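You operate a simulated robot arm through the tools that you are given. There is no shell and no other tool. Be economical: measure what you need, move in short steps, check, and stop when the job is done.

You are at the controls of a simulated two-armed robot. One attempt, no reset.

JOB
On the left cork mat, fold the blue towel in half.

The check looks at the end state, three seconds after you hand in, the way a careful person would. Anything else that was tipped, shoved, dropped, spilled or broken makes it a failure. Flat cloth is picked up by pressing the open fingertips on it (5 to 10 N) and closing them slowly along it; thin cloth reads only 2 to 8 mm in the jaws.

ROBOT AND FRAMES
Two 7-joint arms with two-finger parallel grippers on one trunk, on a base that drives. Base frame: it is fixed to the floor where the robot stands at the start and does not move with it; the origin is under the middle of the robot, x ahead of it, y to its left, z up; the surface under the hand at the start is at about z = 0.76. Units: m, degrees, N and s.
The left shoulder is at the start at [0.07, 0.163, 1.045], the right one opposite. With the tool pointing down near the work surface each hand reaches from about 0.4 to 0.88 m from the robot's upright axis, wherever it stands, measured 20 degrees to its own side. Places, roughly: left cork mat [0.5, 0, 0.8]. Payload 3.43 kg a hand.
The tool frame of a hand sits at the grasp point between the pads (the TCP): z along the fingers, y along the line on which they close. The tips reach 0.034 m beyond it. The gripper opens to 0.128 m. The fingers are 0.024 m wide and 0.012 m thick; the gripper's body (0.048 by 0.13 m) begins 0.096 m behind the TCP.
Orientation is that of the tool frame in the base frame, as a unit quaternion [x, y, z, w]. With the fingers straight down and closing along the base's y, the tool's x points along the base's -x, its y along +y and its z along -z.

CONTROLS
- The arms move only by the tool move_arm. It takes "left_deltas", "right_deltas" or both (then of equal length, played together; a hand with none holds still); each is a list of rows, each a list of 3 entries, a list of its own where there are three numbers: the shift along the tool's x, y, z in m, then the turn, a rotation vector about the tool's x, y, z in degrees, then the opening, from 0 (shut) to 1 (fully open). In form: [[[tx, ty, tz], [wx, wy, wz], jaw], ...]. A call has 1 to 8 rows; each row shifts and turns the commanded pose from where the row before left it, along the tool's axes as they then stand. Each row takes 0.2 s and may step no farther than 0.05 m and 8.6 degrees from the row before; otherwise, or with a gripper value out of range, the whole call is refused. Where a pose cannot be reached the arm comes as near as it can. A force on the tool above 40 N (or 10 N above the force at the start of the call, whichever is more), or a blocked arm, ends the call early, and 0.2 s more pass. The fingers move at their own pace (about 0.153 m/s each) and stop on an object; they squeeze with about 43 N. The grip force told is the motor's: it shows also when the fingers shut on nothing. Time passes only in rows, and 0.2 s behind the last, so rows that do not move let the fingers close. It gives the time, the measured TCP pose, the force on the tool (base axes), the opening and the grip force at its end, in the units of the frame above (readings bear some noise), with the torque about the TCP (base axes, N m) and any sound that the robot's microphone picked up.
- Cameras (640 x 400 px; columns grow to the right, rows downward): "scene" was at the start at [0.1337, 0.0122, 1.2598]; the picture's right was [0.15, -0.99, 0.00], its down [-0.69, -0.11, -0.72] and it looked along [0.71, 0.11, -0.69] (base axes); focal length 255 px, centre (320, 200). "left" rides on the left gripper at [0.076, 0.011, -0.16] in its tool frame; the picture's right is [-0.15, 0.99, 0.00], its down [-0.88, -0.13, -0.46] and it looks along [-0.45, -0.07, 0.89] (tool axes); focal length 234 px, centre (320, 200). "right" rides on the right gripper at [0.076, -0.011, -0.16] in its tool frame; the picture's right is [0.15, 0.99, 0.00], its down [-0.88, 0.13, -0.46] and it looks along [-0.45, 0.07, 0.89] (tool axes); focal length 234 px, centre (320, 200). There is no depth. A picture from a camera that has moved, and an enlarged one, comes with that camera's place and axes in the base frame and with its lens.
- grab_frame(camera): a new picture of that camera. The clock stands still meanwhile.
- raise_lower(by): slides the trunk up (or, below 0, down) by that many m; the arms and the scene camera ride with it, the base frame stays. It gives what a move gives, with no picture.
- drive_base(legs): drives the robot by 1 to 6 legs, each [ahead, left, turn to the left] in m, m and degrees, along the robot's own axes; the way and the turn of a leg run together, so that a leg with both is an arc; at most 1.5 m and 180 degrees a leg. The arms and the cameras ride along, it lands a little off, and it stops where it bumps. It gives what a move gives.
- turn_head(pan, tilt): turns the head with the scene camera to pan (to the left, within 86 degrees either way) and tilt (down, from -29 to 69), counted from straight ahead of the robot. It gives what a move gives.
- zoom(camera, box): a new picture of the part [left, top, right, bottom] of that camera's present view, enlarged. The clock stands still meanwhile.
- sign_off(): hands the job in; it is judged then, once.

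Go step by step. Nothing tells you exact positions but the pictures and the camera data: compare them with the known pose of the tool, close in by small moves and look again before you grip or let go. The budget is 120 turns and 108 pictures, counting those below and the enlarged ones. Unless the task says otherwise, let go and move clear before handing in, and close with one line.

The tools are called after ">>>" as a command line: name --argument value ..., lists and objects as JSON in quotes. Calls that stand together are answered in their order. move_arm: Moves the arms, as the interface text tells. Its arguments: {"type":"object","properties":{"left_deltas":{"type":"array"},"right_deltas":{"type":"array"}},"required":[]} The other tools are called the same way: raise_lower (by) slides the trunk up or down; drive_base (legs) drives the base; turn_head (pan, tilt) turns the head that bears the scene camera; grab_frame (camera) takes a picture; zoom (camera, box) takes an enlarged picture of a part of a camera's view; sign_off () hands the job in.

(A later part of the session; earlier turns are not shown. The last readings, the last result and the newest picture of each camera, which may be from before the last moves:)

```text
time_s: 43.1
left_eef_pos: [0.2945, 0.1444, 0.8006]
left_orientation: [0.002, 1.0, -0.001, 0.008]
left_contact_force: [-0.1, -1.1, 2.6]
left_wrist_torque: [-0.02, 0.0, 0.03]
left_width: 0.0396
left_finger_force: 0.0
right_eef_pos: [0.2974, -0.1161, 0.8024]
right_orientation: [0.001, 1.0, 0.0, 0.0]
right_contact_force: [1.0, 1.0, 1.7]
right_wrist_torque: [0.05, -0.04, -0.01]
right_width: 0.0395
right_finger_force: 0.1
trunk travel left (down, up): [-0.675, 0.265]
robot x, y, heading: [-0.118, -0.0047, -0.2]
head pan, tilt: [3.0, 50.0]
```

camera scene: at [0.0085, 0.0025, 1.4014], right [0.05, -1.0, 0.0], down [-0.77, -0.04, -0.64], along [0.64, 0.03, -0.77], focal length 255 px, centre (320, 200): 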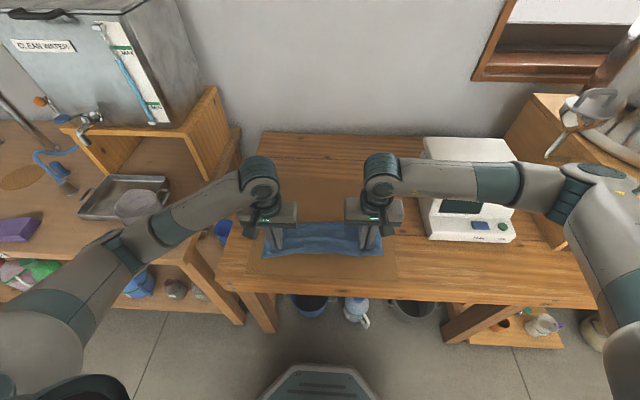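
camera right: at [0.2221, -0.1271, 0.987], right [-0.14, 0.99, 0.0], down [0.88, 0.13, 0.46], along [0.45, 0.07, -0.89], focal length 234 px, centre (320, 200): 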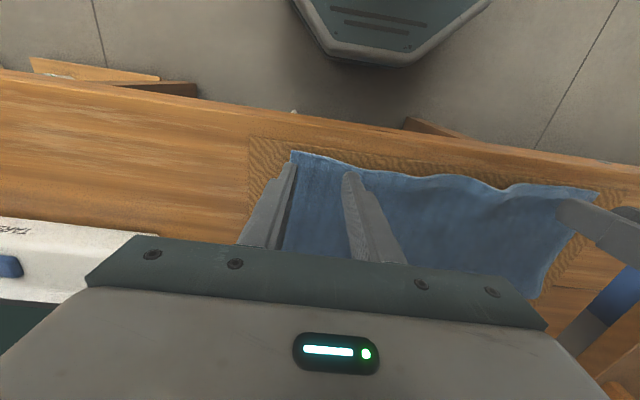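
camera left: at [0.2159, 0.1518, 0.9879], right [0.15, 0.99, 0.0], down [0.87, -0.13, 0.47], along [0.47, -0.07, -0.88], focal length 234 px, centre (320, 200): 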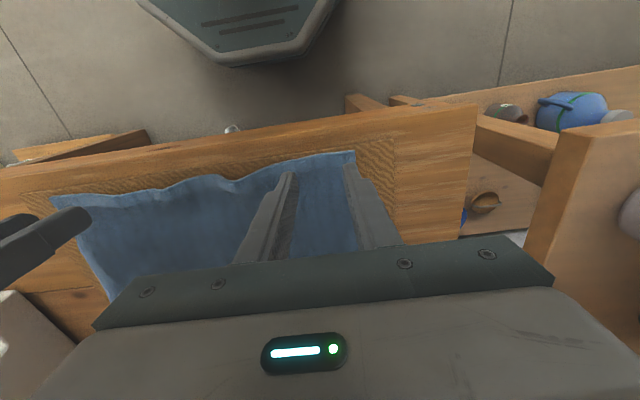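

Both hands touch at about 2 N. I add a slight press, then close slowly while drifting inwards as before.

>>> move_arm --left_deltas '[[[0, 0, 0.0015], [0, 0, 0], 0.31], [[0, -0.002, 0], [0, 0, 0], 0.26], [[0, -0.002, 0], [0, 0, 0], 0.21], [[0, -0.002, 0], [0, 0, 0], 0.16], [[0, -0.002, 0], [0, 0, 0], 0.11], [[0, -0.002, 0], [0, 0, 0], 0.06], [[0, -0.002, 0], [0, 0, 0], 0.02], [[0, 0, 0], [0, 0, 0], 0]]' --right_deltas '[[[0, 0, 0.002], [0, 0, 0], 0.31], [[0, 0.002, 0], [0, 0, 0], 0.26], [[0, 0.002, 0], [0, 0, 0], 0.21], [[0, 0.002, 0], [0, 0, 0], 0.16], [[0, 0.002, 0], [0, 0, 0], 0.11], [[0, 0.002, 0], [0, 0, 0], 0.06], [[0, 0.002, 0], [0, 0, 0], 0.02], [[0, 0, 0], [0, 0, 0], 0]]'

>>> grab_frame --camera "left"

>>> grab_frame --camera "right"

```text
time_s: 44.9
left_eef_pos: [0.2936, 0.1347, 0.8008]
left_orientation: [0.002, 1.0, 0.0, 0.01]
left_contact_force: [0.3, 3.5, 11.8]
left_wrist_torque: [0.14, 0.01, 0.02]
left_width: 0.0046
left_finger_force: 39.3
right_eef_pos: [0.295, -0.1043, 0.8007]
right_orientation: [0.002, 1.0, 0.0, 0.0]
right_contact_force: [0.9, 0.0, 3.8]
right_wrist_torque: [-0.07, -0.04, -0.05]
right_width: 0.0046
right_finger_force: 38.4
trunk travel left (down, up): [-0.675, 0.265]
robot x, y, heading: [-0.1183, -0.0028, -0.1]
head pan, tilt: [3.0, 50.0]
```

```text
43 pictures are left
camera left: at [0.2143, 0.1469, 0.9594], right [0.15, 0.99, 0.0], down [0.87, -0.13, 0.47], along [0.47, -0.07, -0.88], focal length 234 px, centre (320, 200)
```

left: 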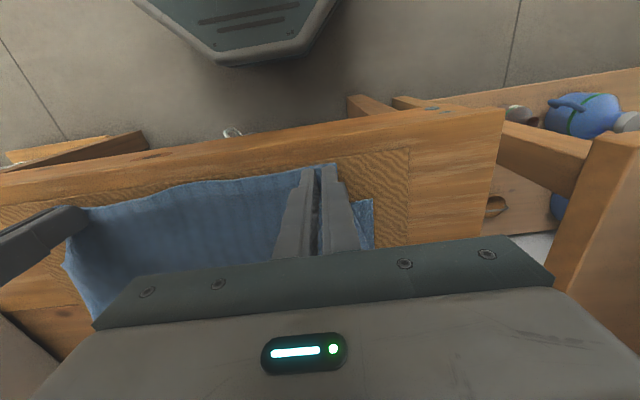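

```text
42 pictures are left
camera right: at [0.2191, -0.1154, 0.9599], right [-0.14, 0.99, 0.0], down [0.88, 0.13, 0.46], along [0.45, 0.06, -0.89], focal length 234 px, centre (320, 200)
```

right: 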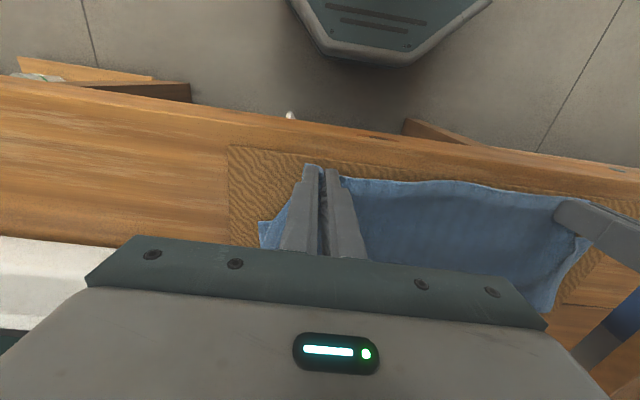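

Both hem corners are gripped. I lift the hem and carry it up and away until the top layer hangs vertically over the wanted fold line at x≈0.46–0.48, which unrolls the bottom layer to half length.

>>> move_arm --left_deltas '[[[-0.01, 0, -0.02], [0, 0, 0], 0], [[-0.015, 0, -0.025], [0, 0, 0], 0], [[-0.02, 0, -0.022], [0, 0, 0], 0], [[-0.025, 0, -0.02], [0, 0, 0], 0], [[-0.027, 0, -0.015], [0, 0, 0], 0], [[-0.027, 0, -0.009], [0, 0, 0], 0], [[-0.025, 0, -0.005], [0, 0, 0], 0], [[-0.02, 0, -0.002], [0, 0, 0], 0]]' --right_deltas '[[[-0.0113, 0, -0.02], [0, 0, 0], 0], [[-0.017, 0, -0.025], [0, 0, 0], 0], [[-0.0226, 0, -0.022], [0, 0, 0], 0], [[-0.0283, 0, -0.02], [0, 0, 0], 0], [[-0.0305, 0, -0.015], [0, 0, 0], 0], [[-0.0305, 0, -0.009], [0, 0, 0], 0], [[-0.0283, 0, -0.005], [0, 0, 0], 0], [[-0.0226, 0, -0.002], [0, 0, 0], 0]]'

>>> grab_frame --camera "left"

>>> grab_frame --camera "right"

>>> zoom --camera "scene" --box '[220, 160, 420, 285]'

```text
time_s: 46.7
left_eef_pos: [0.4605, 0.1321, 0.9189]
left_orientation: [0.002, 1.0, 0.0, 0.008]
left_contact_force: [0.0, 0.2, -0.2]
left_wrist_torque: [0.01, -0.01, 0.04]
left_width: 0.0048
left_finger_force: 39.5
right_eef_pos: [0.4868, -0.1039, 0.9174]
right_orientation: [0.0, 1.0, -0.001, 0.0]
right_contact_force: [-0.5, -0.7, -0.2]
right_wrist_torque: [-0.01, 0.03, -0.02]
right_width: 0.0046
right_finger_force: 39.1
trunk travel left (down, up): [-0.675, 0.265]
robot x, y, heading: [-0.1199, -0.0025, -0.3]
head pan, tilt: [3.0, 50.0]
```

```text
41 pictures are left
camera left: at [0.3821, 0.1447, 1.0788], right [0.15, 0.99, 0.0], down [0.87, -0.13, 0.47], along [0.46, -0.07, -0.88], focal length 234 px, centre (320, 200)
```

left: 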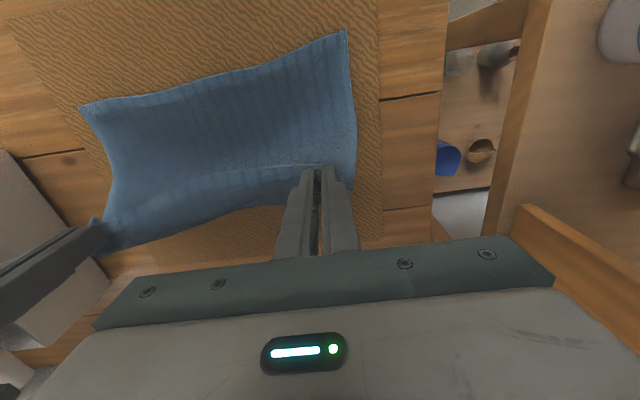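

```text
40 pictures are left
camera right: at [0.4105, -0.1158, 1.0763], right [-0.14, 0.99, 0.0], down [0.88, 0.13, 0.45], along [0.45, 0.07, -0.89], focal length 234 px, centre (320, 200)
```

right: 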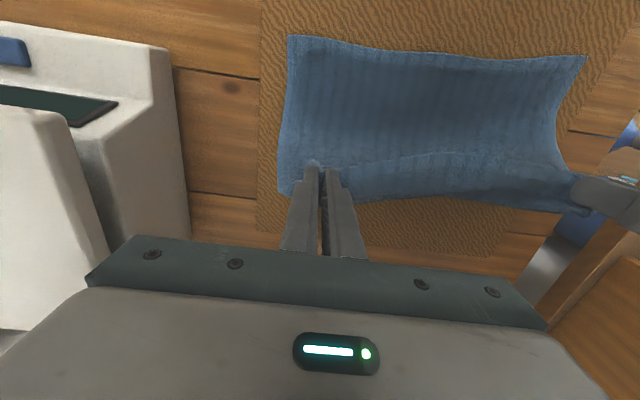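

```text
3.20 times, centred on (320, 222) of scene
camera zoom: at [0.0097, 0.0025, 1.4012], right [0.05, -1.0, 0.0], down [-0.77, -0.04, -0.64], along [0.64, 0.03, -0.77], focal length 816 px, centre (320, 128)
```

zoom: 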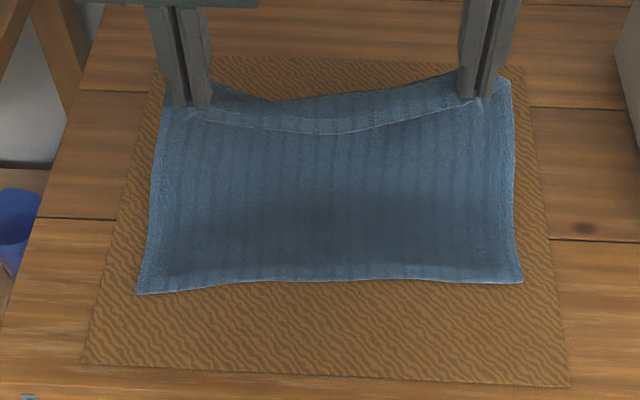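

The near edge now sits at left x≈0.343 and right x≈0.371, as the bottom was drawn slightly. So I bring the held hem down along an arc to land on that edge, with the grips finishing at x≈0.352 left and 0.380 right.

>>> move_arm --left_deltas '[[[0.02, 0, 0.005], [0, 0, 0], 0], [[0.02, 0, 0.009], [0, 0, 0], 0], [[0.02, 0, 0.013], [0, 0, 0], 0], [[0.016, 0, 0.016], [0, 0, 0], 0], [[0.013, 0, 0.019], [0, 0, 0], 0], [[0.009, 0, 0.02], [0, 0, 0], 0], [[0.006, 0, 0.018], [0, 0, 0], 0], [[0.005, 0, 0.01], [0, 0, 0], 0]]' --right_deltas '[[[0.02, 0, 0.005], [0, 0, 0], 0], [[0.02, 0, 0.009], [0, 0, 0], 0], [[0.02, 0, 0.013], [0, 0, 0], 0], [[0.016, 0, 0.016], [0, 0, 0], 0], [[0.013, 0, 0.019], [0, 0, 0], 0], [[0.009, 0, 0.02], [0, 0, 0], 0], [[0.005, 0, 0.018], [0, 0, 0], 0], [[0.004, 0, 0.01], [0, 0, 0], 0]]'

>>> grab_frame --camera "left"

>>> grab_frame --camera "right"

>>> zoom --camera "scene" --box '[220, 160, 420, 285]'

```text
time_s: 48.5
left_eef_pos: [0.3542, 0.1339, 0.8085]
left_orientation: [0.003, 1.0, -0.002, 0.009]
left_contact_force: [-0.8, -0.5, 0.0]
left_wrist_torque: [-0.02, -0.04, 0.01]
left_width: 0.0047
left_finger_force: 38.5
right_eef_pos: [0.3787, -0.1032, 0.8076]
right_orientation: [0.002, 1.0, 0.0, 0.0]
right_contact_force: [-1.4, 1.3, 0.4]
right_wrist_torque: [0.01, 0.0, -0.03]
right_width: 0.0045
right_finger_force: 39.2
trunk travel left (down, up): [-0.675, 0.265]
robot x, y, heading: [-0.1182, -0.0007, 0.1]
head pan, tilt: [3.0, 50.0]
```

```text
38 pictures are left
camera left: at [0.2745, 0.1456, 0.9688], right [0.15, 0.99, 0.0], down [0.87, -0.13, 0.47], along [0.47, -0.07, -0.88], focal length 234 px, centre (320, 200)
```

left: 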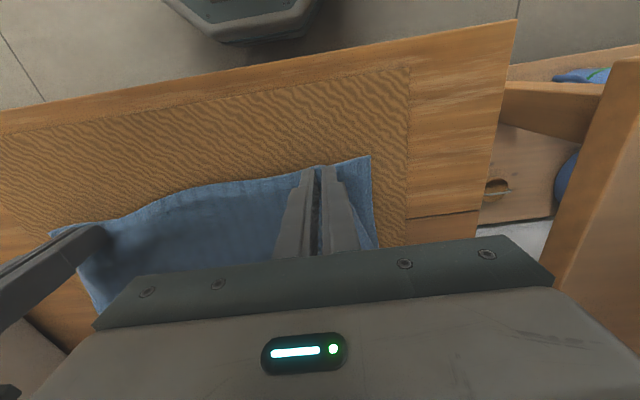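

```text
37 pictures are left
camera right: at [0.3034, -0.1143, 0.9666], right [-0.14, 0.99, 0.0], down [0.88, 0.13, 0.46], along [0.45, 0.07, -0.89], focal length 234 px, centre (320, 200)
```

right: 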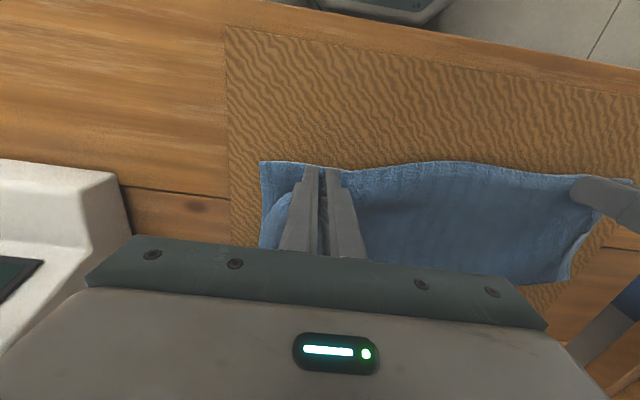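

```text
3.20 times, centred on (320, 222) of scene
camera zoom: at [0.0085, 0.0026, 1.4015], right [0.05, -1.0, 0.0], down [-0.77, -0.04, -0.64], along [0.64, 0.03, -0.77], focal length 816 px, centre (320, 128)
```

zoom: 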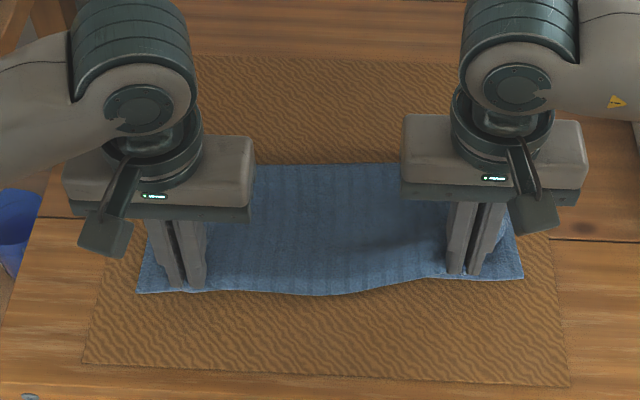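

The hem lands on the near edge and the fold is at proper depth. I lower 2 mm and open slowly with outward drift to spread the corners.

>>> move_arm --left_deltas '[[[0, 0, 0.0025], [0, 0, 0], 0], [[0, 0.002, 0], [0, 0, 0], 0.05], [[0, 0.002, 0], [0, 0, 0], 0.1], [[0, 0.002, 0], [0, 0, 0], 0.15], [[0, 0.002, 0], [0, 0, 0], 0.2], [[0, 0.002, 0], [0, 0, 0], 0.25], [[0, 0.002, 0], [0, 0, 0], 0.3], [[0, 0.002, 0], [0, 0, 0], 0.35]]' --right_deltas '[[[0, 0, 0.002], [0, 0, 0], 0], [[0, -0.002, 0], [0, 0, 0], 0.05], [[0, -0.002, 0], [0, 0, 0], 0.1], [[0, -0.002, 0], [0, 0, 0], 0.15], [[0, -0.002, 0], [0, 0, 0], 0.2], [[0, -0.002, 0], [0, 0, 0], 0.25], [[0, -0.002, 0], [0, 0, 0], 0.3], [[0, -0.002, 0], [0, 0, 0], 0.35]]'

>>> move_arm --left_deltas '[[[0, 0, -0.005], [0, 0, 0], 0.35], [[0, 0, -0.015], [0, 0, 0], 0.35], [[0, 0, -0.03], [0, 0, 0], 0.35], [[0, 0, -0.04], [0, 0, 0], 0.35], [[0, 0, -0.04], [0, 0, 0], 0.35]]' --right_deltas '[[[0, 0, -0.005], [0, 0, 0], 0.35], [[0, 0, -0.015], [0, 0, 0], 0.35], [[0, 0, -0.03], [0, 0, 0], 0.35], [[0, 0, -0.04], [0, 0, 0], 0.35], [[0, 0, -0.04], [0, 0, 0], 0.35]]'

>>> grab_frame --camera "left"

>>> grab_frame --camera "right"

>>> zoom --camera "scene" --box '[220, 160, 420, 285]'

```text
time_s: 50.3
left_eef_pos: [0.3543, 0.1488, 0.8065]
left_orientation: [0.001, 1.0, 0.001, 0.007]
left_contact_force: [-0.4, 0.1, 0.1]
left_wrist_torque: [-0.02, 0.01, -0.01]
left_width: 0.0451
left_finger_force: 0.4
right_eef_pos: [0.3787, -0.1176, 0.8061]
right_orientation: [0.0, 1.0, 0.0, 0.0]
right_contact_force: [-0.5, 0.1, -0.4]
right_wrist_torque: [0.01, 0.03, 0.02]
right_width: 0.0448
right_finger_force: 0.0
trunk travel left (down, up): [-0.675, 0.265]
robot x, y, heading: [-0.1193, 0.0027, -0.2]
head pan, tilt: [3.0, 50.0]
```

```text
time_s: 51.5
left_eef_pos: [0.3506, 0.1468, 0.9381]
left_orientation: [0.003, 1.0, 0.0, 0.008]
left_contact_force: [1.0, -0.2, -0.1]
left_wrist_torque: [-0.01, 0.0, -0.03]
left_width: 0.0444
left_finger_force: 0.2
right_eef_pos: [0.3803, -0.1161, 0.9375]
right_orientation: [0.002, 1.0, 0.0, 0.0]
right_contact_force: [-0.1, -0.3, -0.6]
right_wrist_torque: [0.0, 0.0, -0.01]
right_width: 0.045
right_finger_force: 0.1
trunk travel left (down, up): [-0.675, 0.265]
robot x, y, heading: [-0.122, -0.0035, -0.1]
head pan, tilt: [3.0, 50.0]
```

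```text
35 pictures are left
camera left: at [0.2724, 0.1585, 1.0976], right [0.15, 0.99, 0.0], down [0.87, -0.13, 0.47], along [0.46, -0.07, -0.88], focal length 234 px, centre (320, 200)
```

left: 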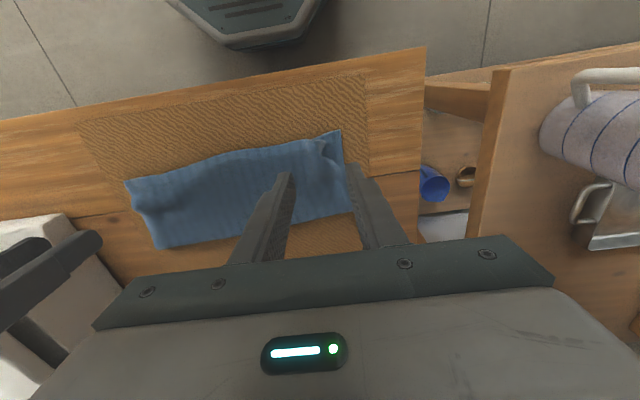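

```text
34 pictures are left
camera right: at [0.3046, -0.1288, 1.0953], right [-0.14, 0.99, 0.0], down [0.88, 0.13, 0.46], along [0.45, 0.07, -0.89], focal length 234 px, centre (320, 200)
```

right: 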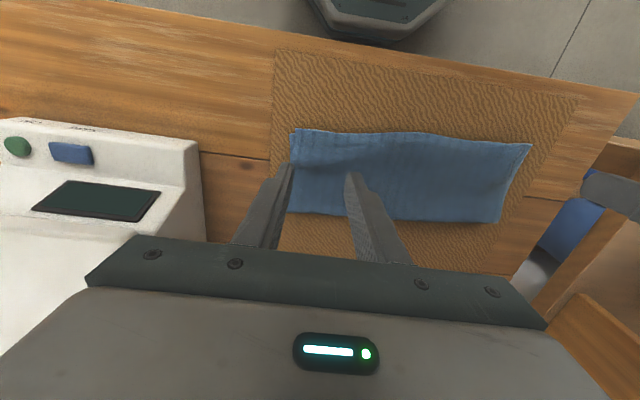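

```text
3.20 times, centred on (320, 222) of scene
camera zoom: at [0.0079, 0.0022, 1.4013], right [0.05, -1.0, 0.0], down [-0.76, -0.04, -0.64], along [0.64, 0.03, -0.77], focal length 816 px, centre (320, 128)
```

zoom: 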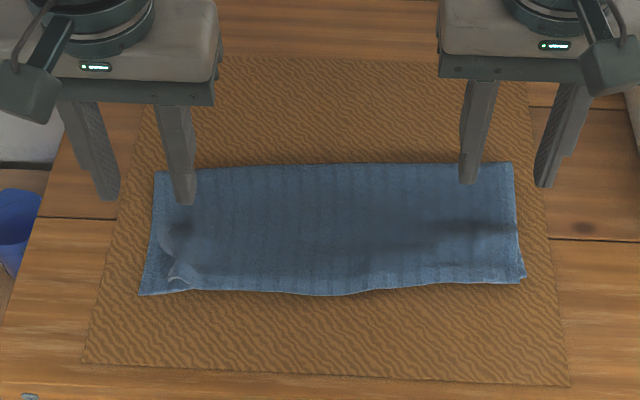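

A very good fold now: the right corner matches and the depth is right. The left top corner is still gathered a bit, so I zoom in on it.

>>> zoom --camera "left" --box '[230, 110, 390, 210]'

>>> zoom --camera "scene" --box '[250, 205, 330, 255]'

```text
4.00 times, centred on (310, 160) of left
camera zoom: at [0.2724, 0.1585, 1.0976], right [0.15, 0.99, 0.0], down [0.87, -0.13, 0.47], along [0.46, -0.07, -0.88], focal length 937 px, centre (360, 360)
```

zoom: 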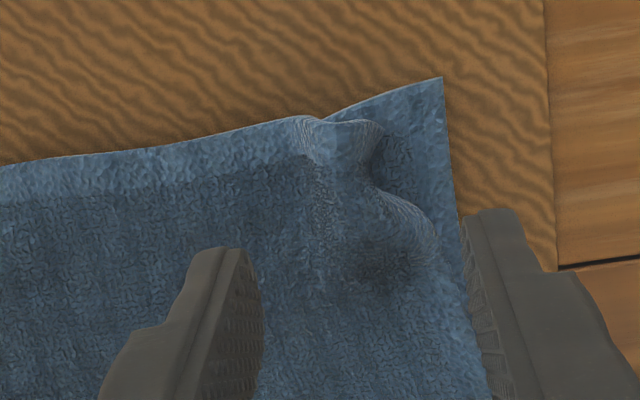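

```text
8.00 times, centred on (290, 230) of scene
camera zoom: at [0.0079, 0.0022, 1.4013], right [0.05, -1.0, 0.0], down [-0.76, -0.04, -0.64], along [0.64, 0.03, -0.77], focal length 2040 px, centre (560, -40)
```

zoom: 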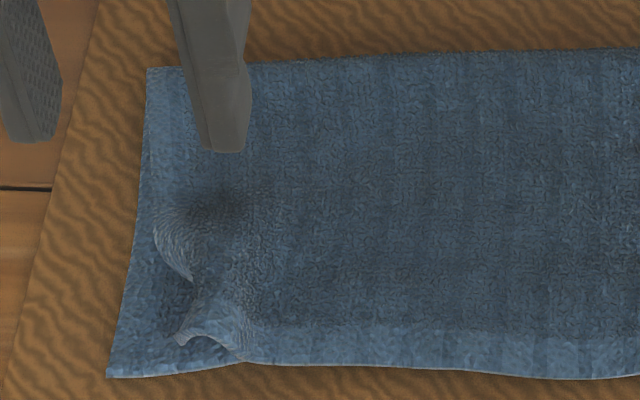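

The top-left corner is tucked under a small bump at about (0.355, 0.14). I'll pinch just that bump without pressing on the layer below, then lift it so the corner unfurls.

>>> move_arm --left_deltas '[[[-0.007, -0.007, 0.03], [0, 0, 0], 0.4], [[0, 0, 0.04], [0, 0, 0], 0.4], [[0, 0, 0.04], [0, 0, 0], 0.4], [[0, 0, 0.018], [0, 0, 0], 0.4], [[0, 0, 0], [0, 0, 0], 0.4]]'

>>> zoom --camera "left" --box '[240, 100, 400, 200]'

```text
time_s: 52.7
left_eef_pos: [0.361, 0.1392, 0.8067]
left_orientation: [0.002, 1.0, -0.001, 0.008]
left_contact_force: [0.4, 0.5, 0.5]
left_wrist_torque: [-0.02, 0.02, 0.0]
left_width: 0.0509
left_finger_force: 0.0
right_eef_pos: [0.3814, -0.1169, 0.9361]
right_orientation: [0.001, 1.0, 0.0, 0.0]
right_contact_force: [0.3, 0.2, 0.7]
right_wrist_torque: [-0.01, -0.02, 0.03]
right_width: 0.0448
right_finger_force: 0.0
trunk travel left (down, up): [-0.675, 0.265]
robot x, y, heading: [-0.1207, -0.0024, -0.1]
head pan, tilt: [3.0, 50.0]
```

```text
4.00 times, centred on (320, 150) of left
camera zoom: at [0.2836, 0.1509, 0.9661], right [0.15, 0.99, 0.0], down [0.87, -0.13, 0.47], along [0.46, -0.07, -0.88], focal length 937 px, centre (320, 400)
```

zoom: 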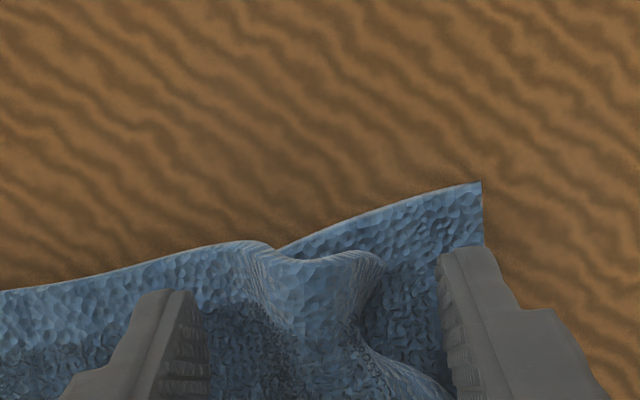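

The bump is nicely between the fingers. I close on it with the tips just clear of the lower layer.

>>> move_arm --left_deltas '[[[0.004, 0, -0.002], [0, 0, 0], 0.4], [[0, 0.002, 0], [0, 0, 0], 0.3], [[0, 0, 0], [0, 0, 0], 0.2], [[0, 0, 0], [0, 0, 0], 0.1], [[0, 0, 0], [0, 0, 0], 0], [[0, 0, 0], [0, 0, 0], 0]]'

>>> zoom --camera "left" --box '[240, 100, 400, 200]'

```text
time_s: 54.1
left_eef_pos: [0.3583, 0.1428, 0.8089]
left_orientation: [0.002, 1.0, 0.0, 0.007]
left_contact_force: [-0.5, 0.2, 0.3]
left_wrist_torque: [-0.04, 0.01, 0.0]
left_width: 0.0045
left_finger_force: 39.0
right_eef_pos: [0.3824, -0.1171, 0.9351]
right_orientation: [0.001, 1.0, 0.0, 0.0]
right_contact_force: [0.3, 0.1, 0.4]
right_wrist_torque: [-0.03, -0.03, 0.01]
right_width: 0.045
right_finger_force: 0.1
trunk travel left (down, up): [-0.675, 0.265]
robot x, y, heading: [-0.1172, -0.0002, -0.0]
head pan, tilt: [3.0, 50.0]
```

```text
4.00 times, centred on (320, 150) of left
camera zoom: at [0.2783, 0.1536, 0.9694], right [0.15, 0.99, 0.0], down [0.87, -0.13, 0.47], along [0.46, -0.07, -0.88], focal length 937 px, centre (320, 400)
```

zoom: 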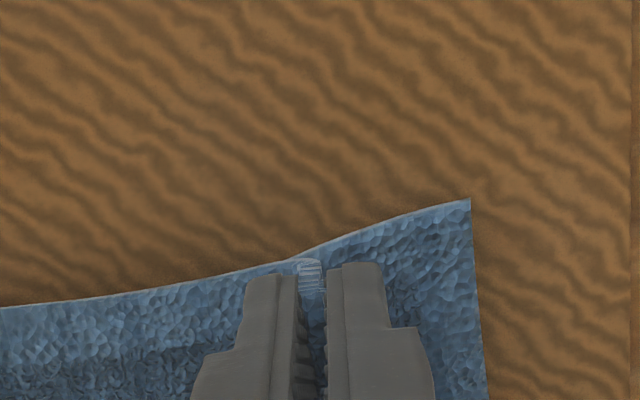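

Gripped at 4.5 mm. I lift a few centimetres to let the corner hang free and look.

>>> move_arm --left_deltas '[[[0, 0.004, -0.012], [0, 0, 0], 0], [[0, 0.006, -0.012], [0, 0, 0], 0], [[-0.004, 0.008, -0.012], [0, 0, 0], 0], [[-0.006, 0.008, -0.012], [0, 0, 0], 0], [[0, 0, 0], [0, 0, 0], 0]]'

>>> zoom --camera "left" --box '[200, 60, 440, 210]'

>>> zoom --camera "scene" --box '[240, 195, 340, 258]'

```text
time_s: 55.3
left_eef_pos: [0.3668, 0.169, 0.8588]
left_orientation: [0.001, 1.0, 0.0, 0.008]
left_contact_force: [-0.2, 0.1, 0.7]
left_wrist_torque: [-0.02, 0.0, 0.02]
left_width: 0.0046
left_finger_force: 38.9
right_eef_pos: [0.3816, -0.1167, 0.936]
right_orientation: [0.001, 1.0, 0.0, 0.0]
right_contact_force: [-0.6, -0.5, -0.3]
right_wrist_torque: [0.02, 0.03, -0.02]
right_width: 0.0448
right_finger_force: 0.0
trunk travel left (down, up): [-0.675, 0.265]
robot x, y, heading: [-0.121, 0.0036, -0.2]
head pan, tilt: [3.0, 50.0]
```

```text
2.67 times, centred on (320, 135) of left
camera zoom: at [0.2883, 0.1806, 1.0184], right [0.15, 0.99, 0.0], down [0.87, -0.13, 0.47], along [0.46, -0.07, -0.88], focal length 624 px, centre (320, 373)
```

zoom: 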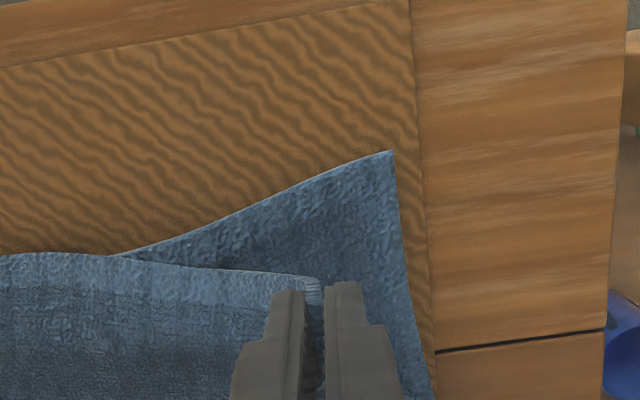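

```text
6.35 times, centred on (290, 226) of scene
camera zoom: at [0.0088, 0.0024, 1.4013], right [0.05, -1.0, 0.0], down [-0.77, -0.04, -0.64], along [0.64, 0.03, -0.77], focal length 1619 px, centre (510, 32)
```

zoom: 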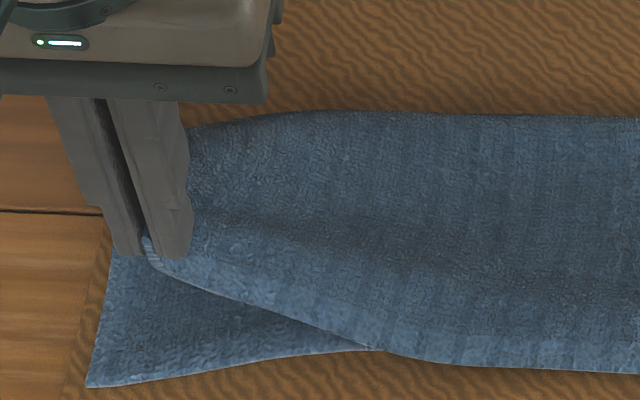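

The hem lifts cleanly. I swing the grip a bit outside and toward the near edge, then lower it while moving inwards, so the hanging corner trails outwards as it lands.

>>> move_arm --left_deltas '[[[0.013, 0.005, 0.007], [0, 0, 0], 0], [[0.012, 0.005, 0.007], [0, 0, 0], 0], [[-0.002, -0.006, 0.011], [0, 0, 0], 0], [[-0.003, -0.006, 0.01], [0, 0, 0], 0], [[-0.003, -0.006, 0.008], [0, 0, 0], 0], [[-0.002, -0.004, 0.004], [0, 0, 0], 0], [[0, 0, 0], [0, 0, 0], 0]]'

>>> zoom --camera "left" --box '[200, 60, 440, 210]'

>>> zoom --camera "scene" --box '[240, 195, 340, 258]'

```text
time_s: 56.9
left_eef_pos: [0.3532, 0.1571, 0.8117]
left_orientation: [0.002, 1.0, -0.001, 0.008]
left_contact_force: [0.0, 0.7, 3.5]
left_wrist_torque: [0.01, -0.06, 0.04]
left_width: 0.0046
left_finger_force: 39.4
right_eef_pos: [0.3822, -0.1172, 0.9359]
right_orientation: [0.0, 1.0, 0.0, 0.0]
right_contact_force: [0.0, -0.2, 0.2]
right_wrist_torque: [0.0, -0.01, 0.01]
right_width: 0.0446
right_finger_force: 0.0
trunk travel left (down, up): [-0.675, 0.265]
robot x, y, heading: [-0.1202, -0.0015, 0.1]
head pan, tilt: [3.0, 50.0]
```

```text
2.67 times, centred on (320, 135) of left
camera zoom: at [0.2738, 0.1686, 0.9706], right [0.15, 0.99, 0.0], down [0.87, -0.13, 0.47], along [0.47, -0.07, -0.88], focal length 624 px, centre (320, 373)
```

zoom: 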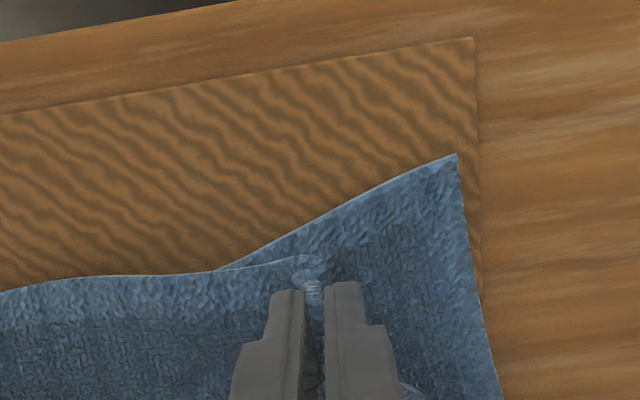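

```text
6.35 times, centred on (290, 226) of scene
camera zoom: at [0.0085, 0.0026, 1.4014], right [0.05, -1.0, 0.0], down [-0.77, -0.04, -0.64], along [0.64, 0.03, -0.77], focal length 1619 px, centre (510, 32)
```

zoom: 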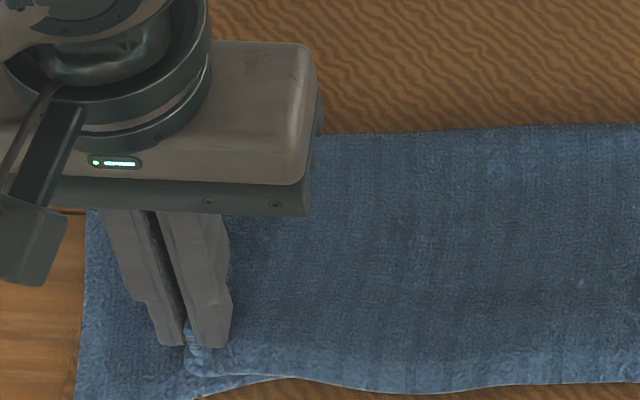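

The bottom-left corner was carried outward about 2–3 cm along with the move. I open and lift to see the full picture.

>>> move_arm --left_deltas '[[[0, 0, 0], [0, 0, 0], 0.1], [[0, 0, 0], [0, 0, 0], 0.2], [[0, 0, -0.01], [0, 0, 0], 0.25], [[0, 0, -0.03], [0, 0, 0], 0.25], [[0, 0, -0.04], [0, 0, 0], 0.25], [[0, 0, -0.05], [0, 0, 0], 0.25]]'

>>> grab_frame --camera "left"

>>> zoom --camera "scene" --box '[220, 160, 420, 285]'

```text
time_s: 58.3
left_eef_pos: [0.3497, 0.1574, 0.9405]
left_orientation: [0.002, 1.0, 0.001, 0.007]
left_contact_force: [0.0, 0.1, -0.3]
left_wrist_torque: [0.01, -0.02, 0.0]
left_width: 0.0321
left_finger_force: 0.1
right_eef_pos: [0.382, -0.1176, 0.9364]
right_orientation: [0.001, 1.0, 0.0, 0.0]
right_contact_force: [-0.1, 0.2, 0.9]
right_wrist_torque: [0.01, -0.04, 0.0]
right_width: 0.0447
right_finger_force: 0.0
trunk travel left (down, up): [-0.675, 0.265]
robot x, y, heading: [-0.117, -0.003, -0.0]
head pan, tilt: [3.0, 50.0]
```

```text
24 pictures are left
camera left: at [0.27, 0.1683, 1.1005], right [0.15, 0.99, 0.0], down [0.87, -0.13, 0.47], along [0.46, -0.07, -0.88], focal length 234 px, centre (320, 200)
```

left: 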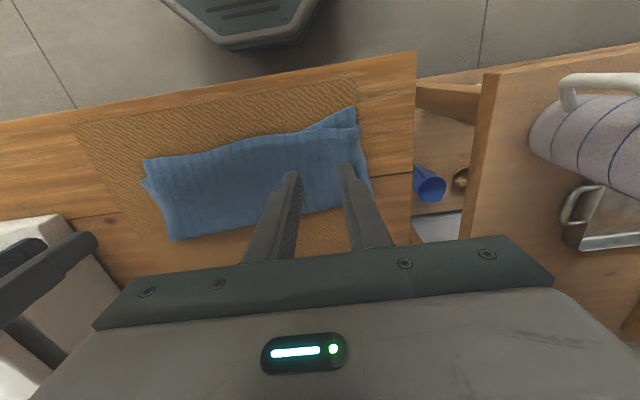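

```text
3.20 times, centred on (320, 222) of scene
camera zoom: at [0.0083, 0.0016, 1.4013], right [0.05, -1.0, 0.0], down [-0.77, -0.04, -0.64], along [0.64, 0.03, -0.77], focal length 816 px, centre (320, 128)
```

zoom: 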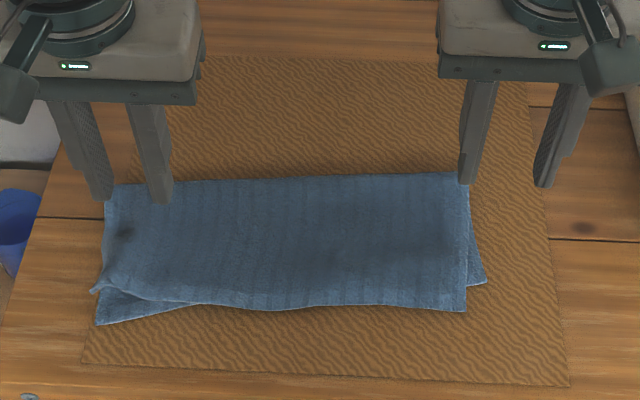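

The left corner is unfolded now, but the top layer ended up about 10° rotated relative to the bottom: its left hem is roughly 3 cm short and its right hem 3 cm over. I'll re-grip both hem ends and re-lay them onto the bottom edge, NL (0.309, 0.202) and NR (0.365, −0.127).

>>> move_arm --left_deltas '[[[-0.001, 0.007, 0.028], [0, 0, 0], 0.31], [[-0.001, 0.006, 0.028], [0, 0, 0], 0.31], [[-0.001, 0.006, 0.028], [0, 0, 0], 0.31], [[0, 0.006, 0.026], [0, 0, 0], 0.31], [[0, 0, 0], [0, 0, 0], 0.31]]' --right_deltas '[[[0.009, 0.0105, 0.027], [0, 0, 0], 0.31], [[0.009, 0.0105, 0.027], [0, 0, 0], 0.31], [[0.009, 0.0105, 0.027], [0, 0, 0], 0.31], [[0.009, 0.0105, 0.025], [0, 0, 0], 0.31], [[0, 0, 0], [0, 0, 0], 0.31]]'

>>> zoom --camera "left" --box '[200, 80, 440, 230]'

>>> zoom --camera "right" --box '[200, 80, 440, 230]'

```text
time_s: 59.5
left_eef_pos: [0.3531, 0.1823, 0.8317]
left_orientation: [0.002, 1.0, 0.0, 0.008]
left_contact_force: [1.3, 0.7, 0.5]
left_wrist_torque: [-0.02, 0.01, -0.02]
left_width: 0.0394
left_finger_force: 0.1
right_eef_pos: [0.3425, -0.0751, 0.8317]
right_orientation: [0.001, 1.0, 0.0, 0.0]
right_contact_force: [0.0, 0.0, -0.2]
right_wrist_torque: [0.03, 0.01, -0.01]
right_width: 0.0396
right_finger_force: 0.1
trunk travel left (down, up): [-0.675, 0.265]
robot x, y, heading: [-0.1222, 0.0011, -0.3]
head pan, tilt: [3.0, 50.0]
```

```text
2.67 times, centred on (320, 155) of left
camera zoom: at [0.2747, 0.194, 0.9904], right [0.15, 0.99, 0.0], down [0.87, -0.13, 0.47], along [0.46, -0.07, -0.88], focal length 624 px, centre (320, 320)
```

zoom: 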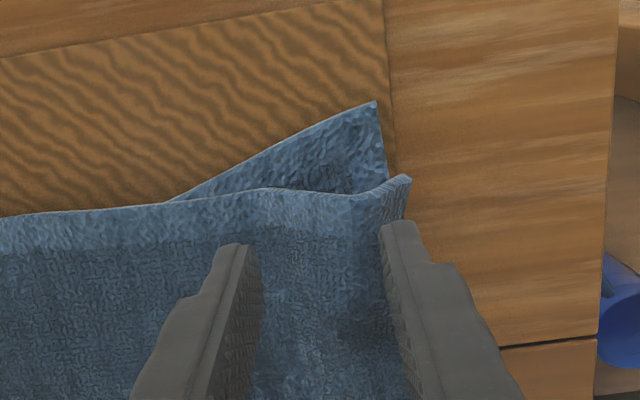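

```text
2.67 times, centred on (320, 155) of right
camera zoom: at [0.2665, -0.0869, 0.9892], right [-0.14, 0.99, 0.0], down [0.88, 0.13, 0.46], along [0.45, 0.07, -0.89], focal length 624 px, centre (320, 320)
```

zoom: 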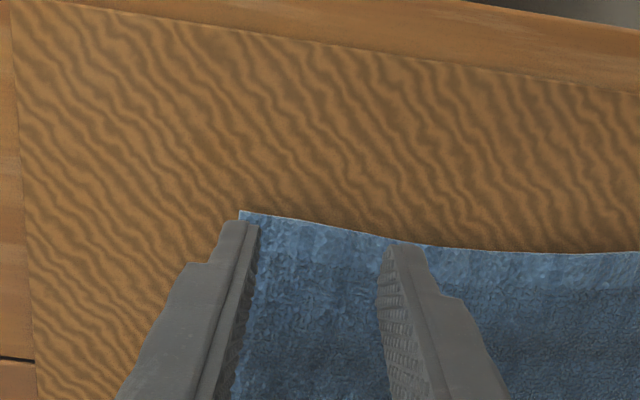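

The left corner stands slightly raised, which helps. I lower both hands: right onto the single-layer overhang, left lightly onto the top layer.

>>> move_arm --left_deltas '[[[0.003, 0, 0.012], [0, 0, 0], 0.31], [[0, 0, 0.009], [0, 0, 0], 0.31], [[0, 0, 0.004], [0, 0, 0], 0.31], [[0, 0, 0.001], [0, 0, 0], 0.31], [[0, 0, 0], [0, 0, 0], 0.31]]' --right_deltas '[[[-0.005, 0.004, 0.012], [0, 0, 0], 0.31], [[0, 0, 0.009], [0, 0, 0], 0.31], [[0, 0, 0.004], [0, 0, 0], 0.31], [[0, 0, 0.003], [0, 0, 0], 0.31], [[0, 0, 0.001], [0, 0, 0], 0.31]]'

```text
time_s: 60.7
left_eef_pos: [0.3497, 0.1815, 0.806]
left_orientation: [0.002, 1.0, -0.001, 0.009]
left_contact_force: [-0.8, -1.2, 1.5]
left_wrist_torque: [-0.02, 0.03, 0.03]
left_width: 0.0395
left_finger_force: 0.1
right_eef_pos: [0.3496, -0.0717, 0.8029]
right_orientation: [0.001, 1.0, 0.0, 0.0]
right_contact_force: [-0.3, 0.7, 5.3]
right_wrist_torque: [0.11, -0.05, 0.03]
right_width: 0.0396
right_finger_force: 0.3
trunk travel left (down, up): [-0.675, 0.265]
robot x, y, heading: [-0.1215, 0.0005, -0.5]
head pan, tilt: [3.0, 50.0]
```

>>> move_arm --left_deltas '[[[0, 0, 0.0008], [0, 0, 0], 0.31], [[0, -0.002, 0], [0, 0, 0], 0.26], [[0, -0.002, 0], [0, 0, 0], 0.21], [[0, -0.002, 0], [0, 0, 0], 0.16], [[0, -0.002, 0], [0, 0, 0], 0.11], [[0, -0.002, -0.0005], [0, 0, 0], 0.06], [[0, -0.001, -0.0005], [0, 0, 0], 0.02], [[0, 0, -0.0005], [0, 0, 0], 0]]' --right_deltas '[[[0, 0, 0.0005], [0, 0, 0], 0.31], [[0, 0.002, 0], [0, 0, 0], 0.26], [[0, 0.002, 0], [0, 0, 0], 0.21], [[0, 0.002, 0], [0, 0, 0], 0.16], [[0, 0.002, 0], [0, 0, 0], 0.11], [[0, 0.002, 0], [0, 0, 0], 0.06], [[0, 0.001, 0], [0, 0, 0], 0.02], [[0, 0, 0], [0, 0, 0], 0]]'

>>> zoom --camera "left" --box '[200, 80, 440, 230]'

>>> zoom --camera "right" --box '[200, 80, 440, 230]'

```text
time_s: 62.5
left_eef_pos: [0.3513, 0.1699, 0.8073]
left_orientation: [0.002, 1.0, 0.0, 0.007]
left_contact_force: [0.0, 1.2, 1.6]
left_wrist_torque: [0.01, -0.02, 0.03]
left_width: 0.0058
left_finger_force: 40.2
right_eef_pos: [0.3492, -0.0597, 0.801]
right_orientation: [0.002, 1.0, 0.001, 0.0]
right_contact_force: [0.0, 0.4, 6.0]
right_wrist_torque: [-0.03, -0.08, -0.02]
right_width: 0.0049
right_finger_force: 39.4
trunk travel left (down, up): [-0.675, 0.265]
robot x, y, heading: [-0.1195, -0.0014, -0.3]
head pan, tilt: [3.0, 50.0]
```

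```text
2.67 times, centred on (320, 155) of left
camera zoom: at [0.2723, 0.1821, 0.9657], right [0.15, 0.99, 0.0], down [0.87, -0.13, 0.47], along [0.46, -0.07, -0.88], focal length 624 px, centre (320, 320)
```

zoom: 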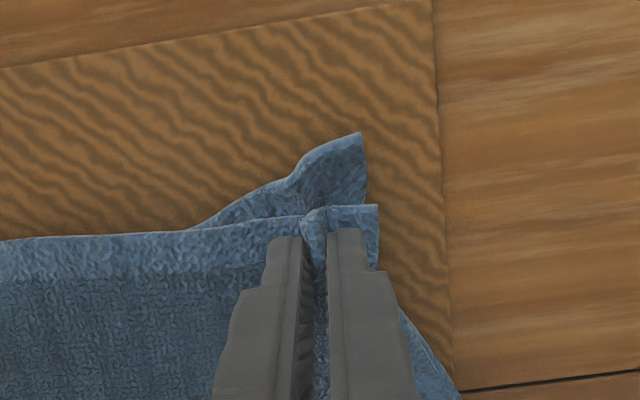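

```text
2.67 times, centred on (320, 155) of right
camera zoom: at [0.2717, -0.072, 0.9605], right [-0.14, 0.99, 0.0], down [0.88, 0.13, 0.46], along [0.45, 0.07, -0.89], focal length 624 px, centre (320, 320)
```

zoom: 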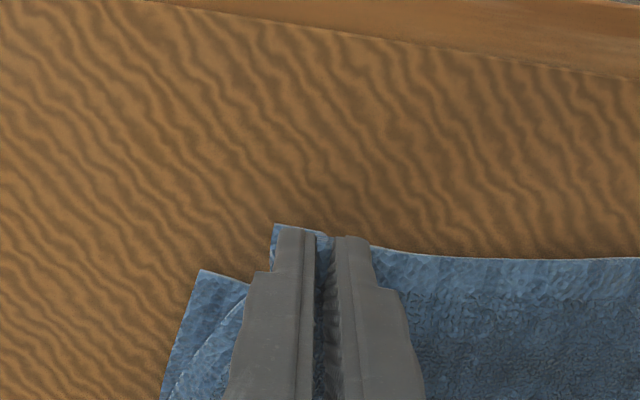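

The left grip rippled the bottom layer too, at 5.8 mm. I lift both hands 3 cm to see whether it let go of the bottom.

>>> move_arm --left_deltas '[[[0, 0, -0.01], [0, 0, 0], 0], [[0, 0, -0.01], [0, 0, 0], 0], [[0, 0, -0.015], [0, 0, 0], 0], [[0, 0, -0.01], [0, 0, 0], 0]]' --right_deltas '[[[-0.002, 0, -0.01], [0, 0, 0], 0], [[-0.004, 0, -0.01], [0, 0, 0], 0], [[-0.006, 0, -0.015], [0, 0, 0], 0], [[-0.006, 0, -0.015], [0, 0, 0], 0]]'

>>> zoom --camera "left" --box '[120, 30, 440, 230]'

>>> zoom --camera "scene" --box '[220, 160, 420, 285]'

```text
time_s: 63.5
left_eef_pos: [0.3521, 0.1696, 0.8513]
left_orientation: [0.002, 1.0, 0.0, 0.007]
left_contact_force: [-0.5, 0.4, -0.6]
left_wrist_torque: [0.04, 0.01, 0.02]
left_width: 0.0061
left_finger_force: 40.2
right_eef_pos: [0.3666, -0.0604, 0.8521]
right_orientation: [0.001, 1.0, 0.0, 0.0]
right_contact_force: [-0.3, 1.2, -0.7]
right_wrist_torque: [-0.01, 0.0, 0.02]
right_width: 0.0045
right_finger_force: 39.2
trunk travel left (down, up): [-0.675, 0.265]
robot x, y, heading: [-0.1223, 0.003, 0.0]
head pan, tilt: [3.0, 50.0]
```

```text
2.00 times, centred on (280, 130) of left
camera zoom: at [0.2731, 0.1821, 1.0103], right [0.15, 0.99, 0.0], down [0.87, -0.13, 0.47], along [0.46, -0.07, -0.88], focal length 468 px, centre (400, 340)
```

zoom: 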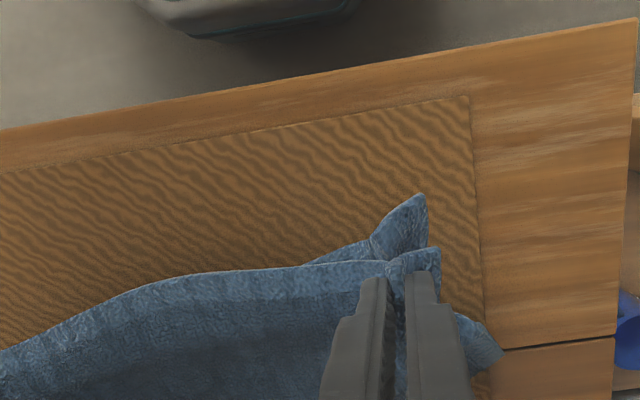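

```text
3.20 times, centred on (320, 222) of scene
camera zoom: at [0.0085, 0.0026, 1.4013], right [0.05, -1.0, 0.0], down [-0.77, -0.04, -0.64], along [0.64, 0.03, -0.77], focal length 816 px, centre (320, 128)
```

zoom: 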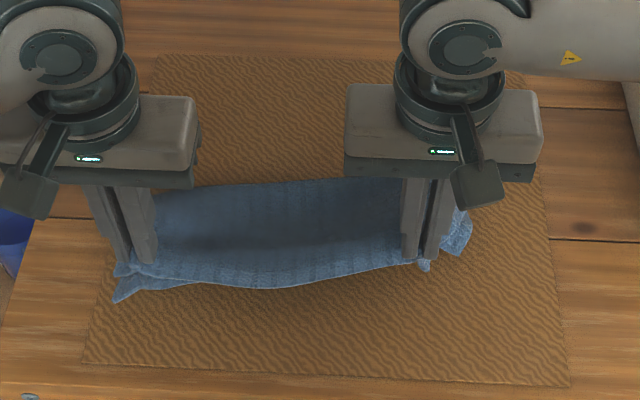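

The left hand has both layers. I set it back down and spread it open there, while the right hand keeps holding its top-layer corner up.

>>> move_arm --left_deltas '[[[0, 0, 0.02], [0, 0, 0], 0], [[0, 0, 0.015], [0, 0, 0], 0], [[0, 0, 0.008], [0, 0, 0], 0], [[0, 0.002, 0.001], [0, 0, 0], 0.08], [[0, 0.003, 0], [0, 0, 0], 0.16], [[0, 0.003, 0], [0, 0, 0], 0.24], [[0, 0.003, 0], [0, 0, 0], 0.32], [[0, 0.001, 0], [0, 0, 0], 0.36]]'

>>> move_arm --left_deltas '[[[0, 0, -0.01], [0, 0, 0], 0.36], [[0, 0, -0.03], [0, 0, 0], 0.36], [[0, 0, -0.04], [0, 0, 0], 0.36], [[0, 0, -0.03], [0, 0, 0], 0.36]]' --right_deltas '[[[-0.006, 0, -0.012], [0, 0, 0], 0], [[-0.008, 0, -0.012], [0, 0, 0], 0], [[-0.01, 0, -0.01], [0, 0, 0], 0], [[-0.01, 0, -0.01], [0, 0, 0], 0]]'

>>> grab_frame --camera "left"

>>> zoom --camera "scene" --box '[220, 160, 420, 285]'

```text
time_s: 65.3
left_eef_pos: [0.3512, 0.1817, 0.808]
left_orientation: [0.001, 1.0, -0.001, 0.007]
left_contact_force: [0.3, -0.3, 1.0]
left_wrist_torque: [-0.01, 0.0, 0.01]
left_width: 0.0461
left_finger_force: 0.3
right_eef_pos: [0.3673, -0.0605, 0.852]
right_orientation: [0.001, 1.0, 0.0, 0.0]
right_contact_force: [0.2, 0.4, -0.3]
right_wrist_torque: [-0.04, 0.01, 0.02]
right_width: 0.0047
right_finger_force: 38.6
trunk travel left (down, up): [-0.675, 0.265]
robot x, y, heading: [-0.1204, -0.0012, -0.4]
head pan, tilt: [3.0, 50.0]
```

```text
time_s: 66.3
left_eef_pos: [0.3475, 0.183, 0.9198]
left_orientation: [0.001, 1.0, 0.0, 0.007]
left_contact_force: [0.0, -0.4, 0.1]
left_wrist_torque: [0.0, -0.05, -0.01]
left_width: 0.046
left_finger_force: 0.2
right_eef_pos: [0.3999, -0.0597, 0.8957]
right_orientation: [0.001, 1.0, 0.0, 0.0]
right_contact_force: [0.3, -0.4, -0.5]
right_wrist_torque: [0.0, 0.0, 0.0]
right_width: 0.0048
right_finger_force: 39.1
trunk travel left (down, up): [-0.675, 0.265]
robot x, y, heading: [-0.1205, 0.001, -0.1]
head pan, tilt: [3.0, 50.0]
```

```text
16 pictures are left
camera left: at [0.269, 0.1943, 1.0786], right [0.15, 0.99, 0.0], down [0.87, -0.13, 0.47], along [0.46, -0.07, -0.88], focal length 234 px, centre (320, 200)
```

left: 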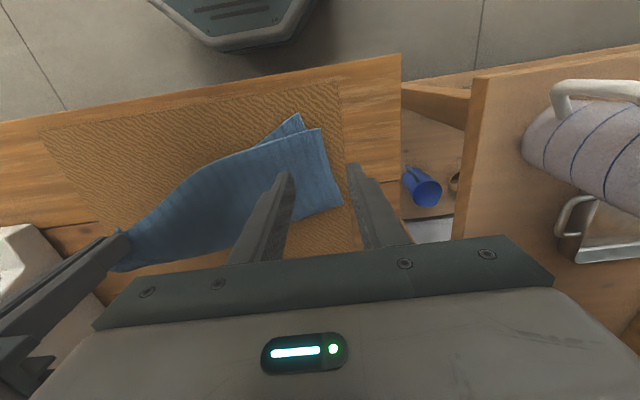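

```text
3.20 times, centred on (320, 222) of scene
camera zoom: at [0.0083, 0.0026, 1.4013], right [0.05, -1.0, 0.0], down [-0.77, -0.04, -0.64], along [0.64, 0.03, -0.77], focal length 816 px, centre (320, 128)
```

zoom: 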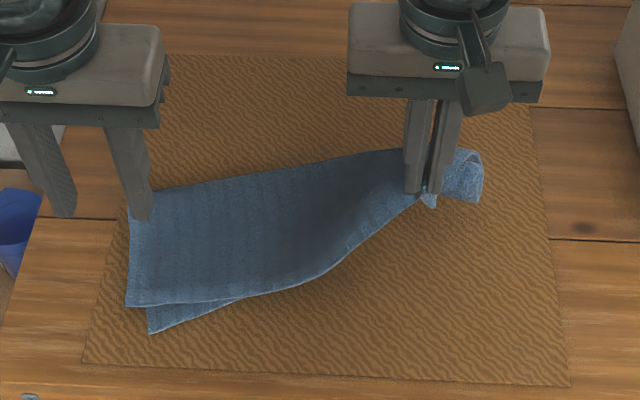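

The right hand also carries both layers, since its right end has curled up with it. I set it down where the towel would lie straight, at about (0.385, −0.095), spreading outwards, and release.

>>> move_arm --right_deltas '[[[0.003, -0.012, 0.01], [0, 0, 0], 0], [[0.004, -0.012, 0.02], [0, 0, 0], 0], [[0.004, -0.008, 0.025], [0, 0, 0], 0], [[0.003, -0.003, 0.022], [0, 0, 0], 0], [[0.001, 0, 0.01], [0, 0, 0], 0], [[0, 0, 0.002], [0, 0, 0], 0]]'

>>> move_arm --right_deltas '[[[0, -0.003, 0], [0, 0, 0], 0.08], [[0, -0.003, 0], [0, 0, 0], 0.16], [[0, -0.003, 0], [0, 0, 0], 0.24], [[0, -0.003, 0], [0, 0, 0], 0.32], [[0, 0, -0.01], [0, 0, 0], 0.36], [[0, 0, -0.03], [0, 0, 0], 0.36], [[0, 0, -0.04], [0, 0, 0], 0.36], [[0, 0, -0.04], [0, 0, 0], 0.36]]'

>>> zoom --camera "scene" --box '[220, 160, 420, 285]'

```text
time_s: 67.7
left_eef_pos: [0.3477, 0.1827, 0.9191]
left_orientation: [0.002, 1.0, -0.002, 0.008]
left_contact_force: [0.1, -0.3, -0.8]
left_wrist_torque: [0.0, 0.0, -0.03]
left_width: 0.0459
left_finger_force: 0.1
right_eef_pos: [0.3843, -0.0968, 0.8037]
right_orientation: [0.0, 1.0, 0.0, 0.0]
right_contact_force: [0.1, 0.3, 0.4]
right_wrist_torque: [-0.06, -0.02, 0.0]
right_width: 0.0044
right_finger_force: 39.0
trunk travel left (down, up): [-0.675, 0.265]
robot x, y, heading: [-0.1187, 0.003, 0.1]
head pan, tilt: [3.0, 50.0]
```

```text
time_s: 69.5
left_eef_pos: [0.348, 0.1833, 0.9189]
left_orientation: [0.001, 1.0, 0.0, 0.008]
left_contact_force: [-0.7, -0.3, -0.4]
left_wrist_torque: [0.01, -0.01, 0.0]
left_width: 0.0462
left_finger_force: 0.0
right_eef_pos: [0.3873, -0.1053, 0.9281]
right_orientation: [0.002, 1.0, 0.0, 0.0]
right_contact_force: [-0.1, -0.6, -0.6]
right_wrist_torque: [-0.02, 0.0, 0.02]
right_width: 0.046
right_finger_force: 0.1
trunk travel left (down, up): [-0.675, 0.265]
robot x, y, heading: [-0.1209, -0.0039, -0.2]
head pan, tilt: [3.0, 50.0]
```

```text
3.20 times, centred on (320, 222) of scene
camera zoom: at [0.0084, 0.0029, 1.4013], right [0.05, -1.0, 0.0], down [-0.77, -0.04, -0.64], along [0.64, 0.03, -0.77], focal length 816 px, centre (320, 128)
```

zoom: 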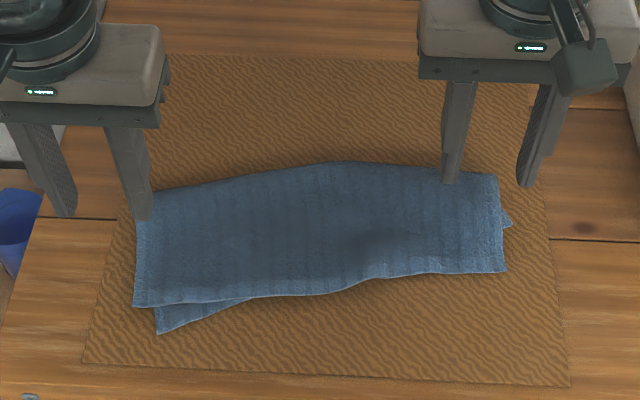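

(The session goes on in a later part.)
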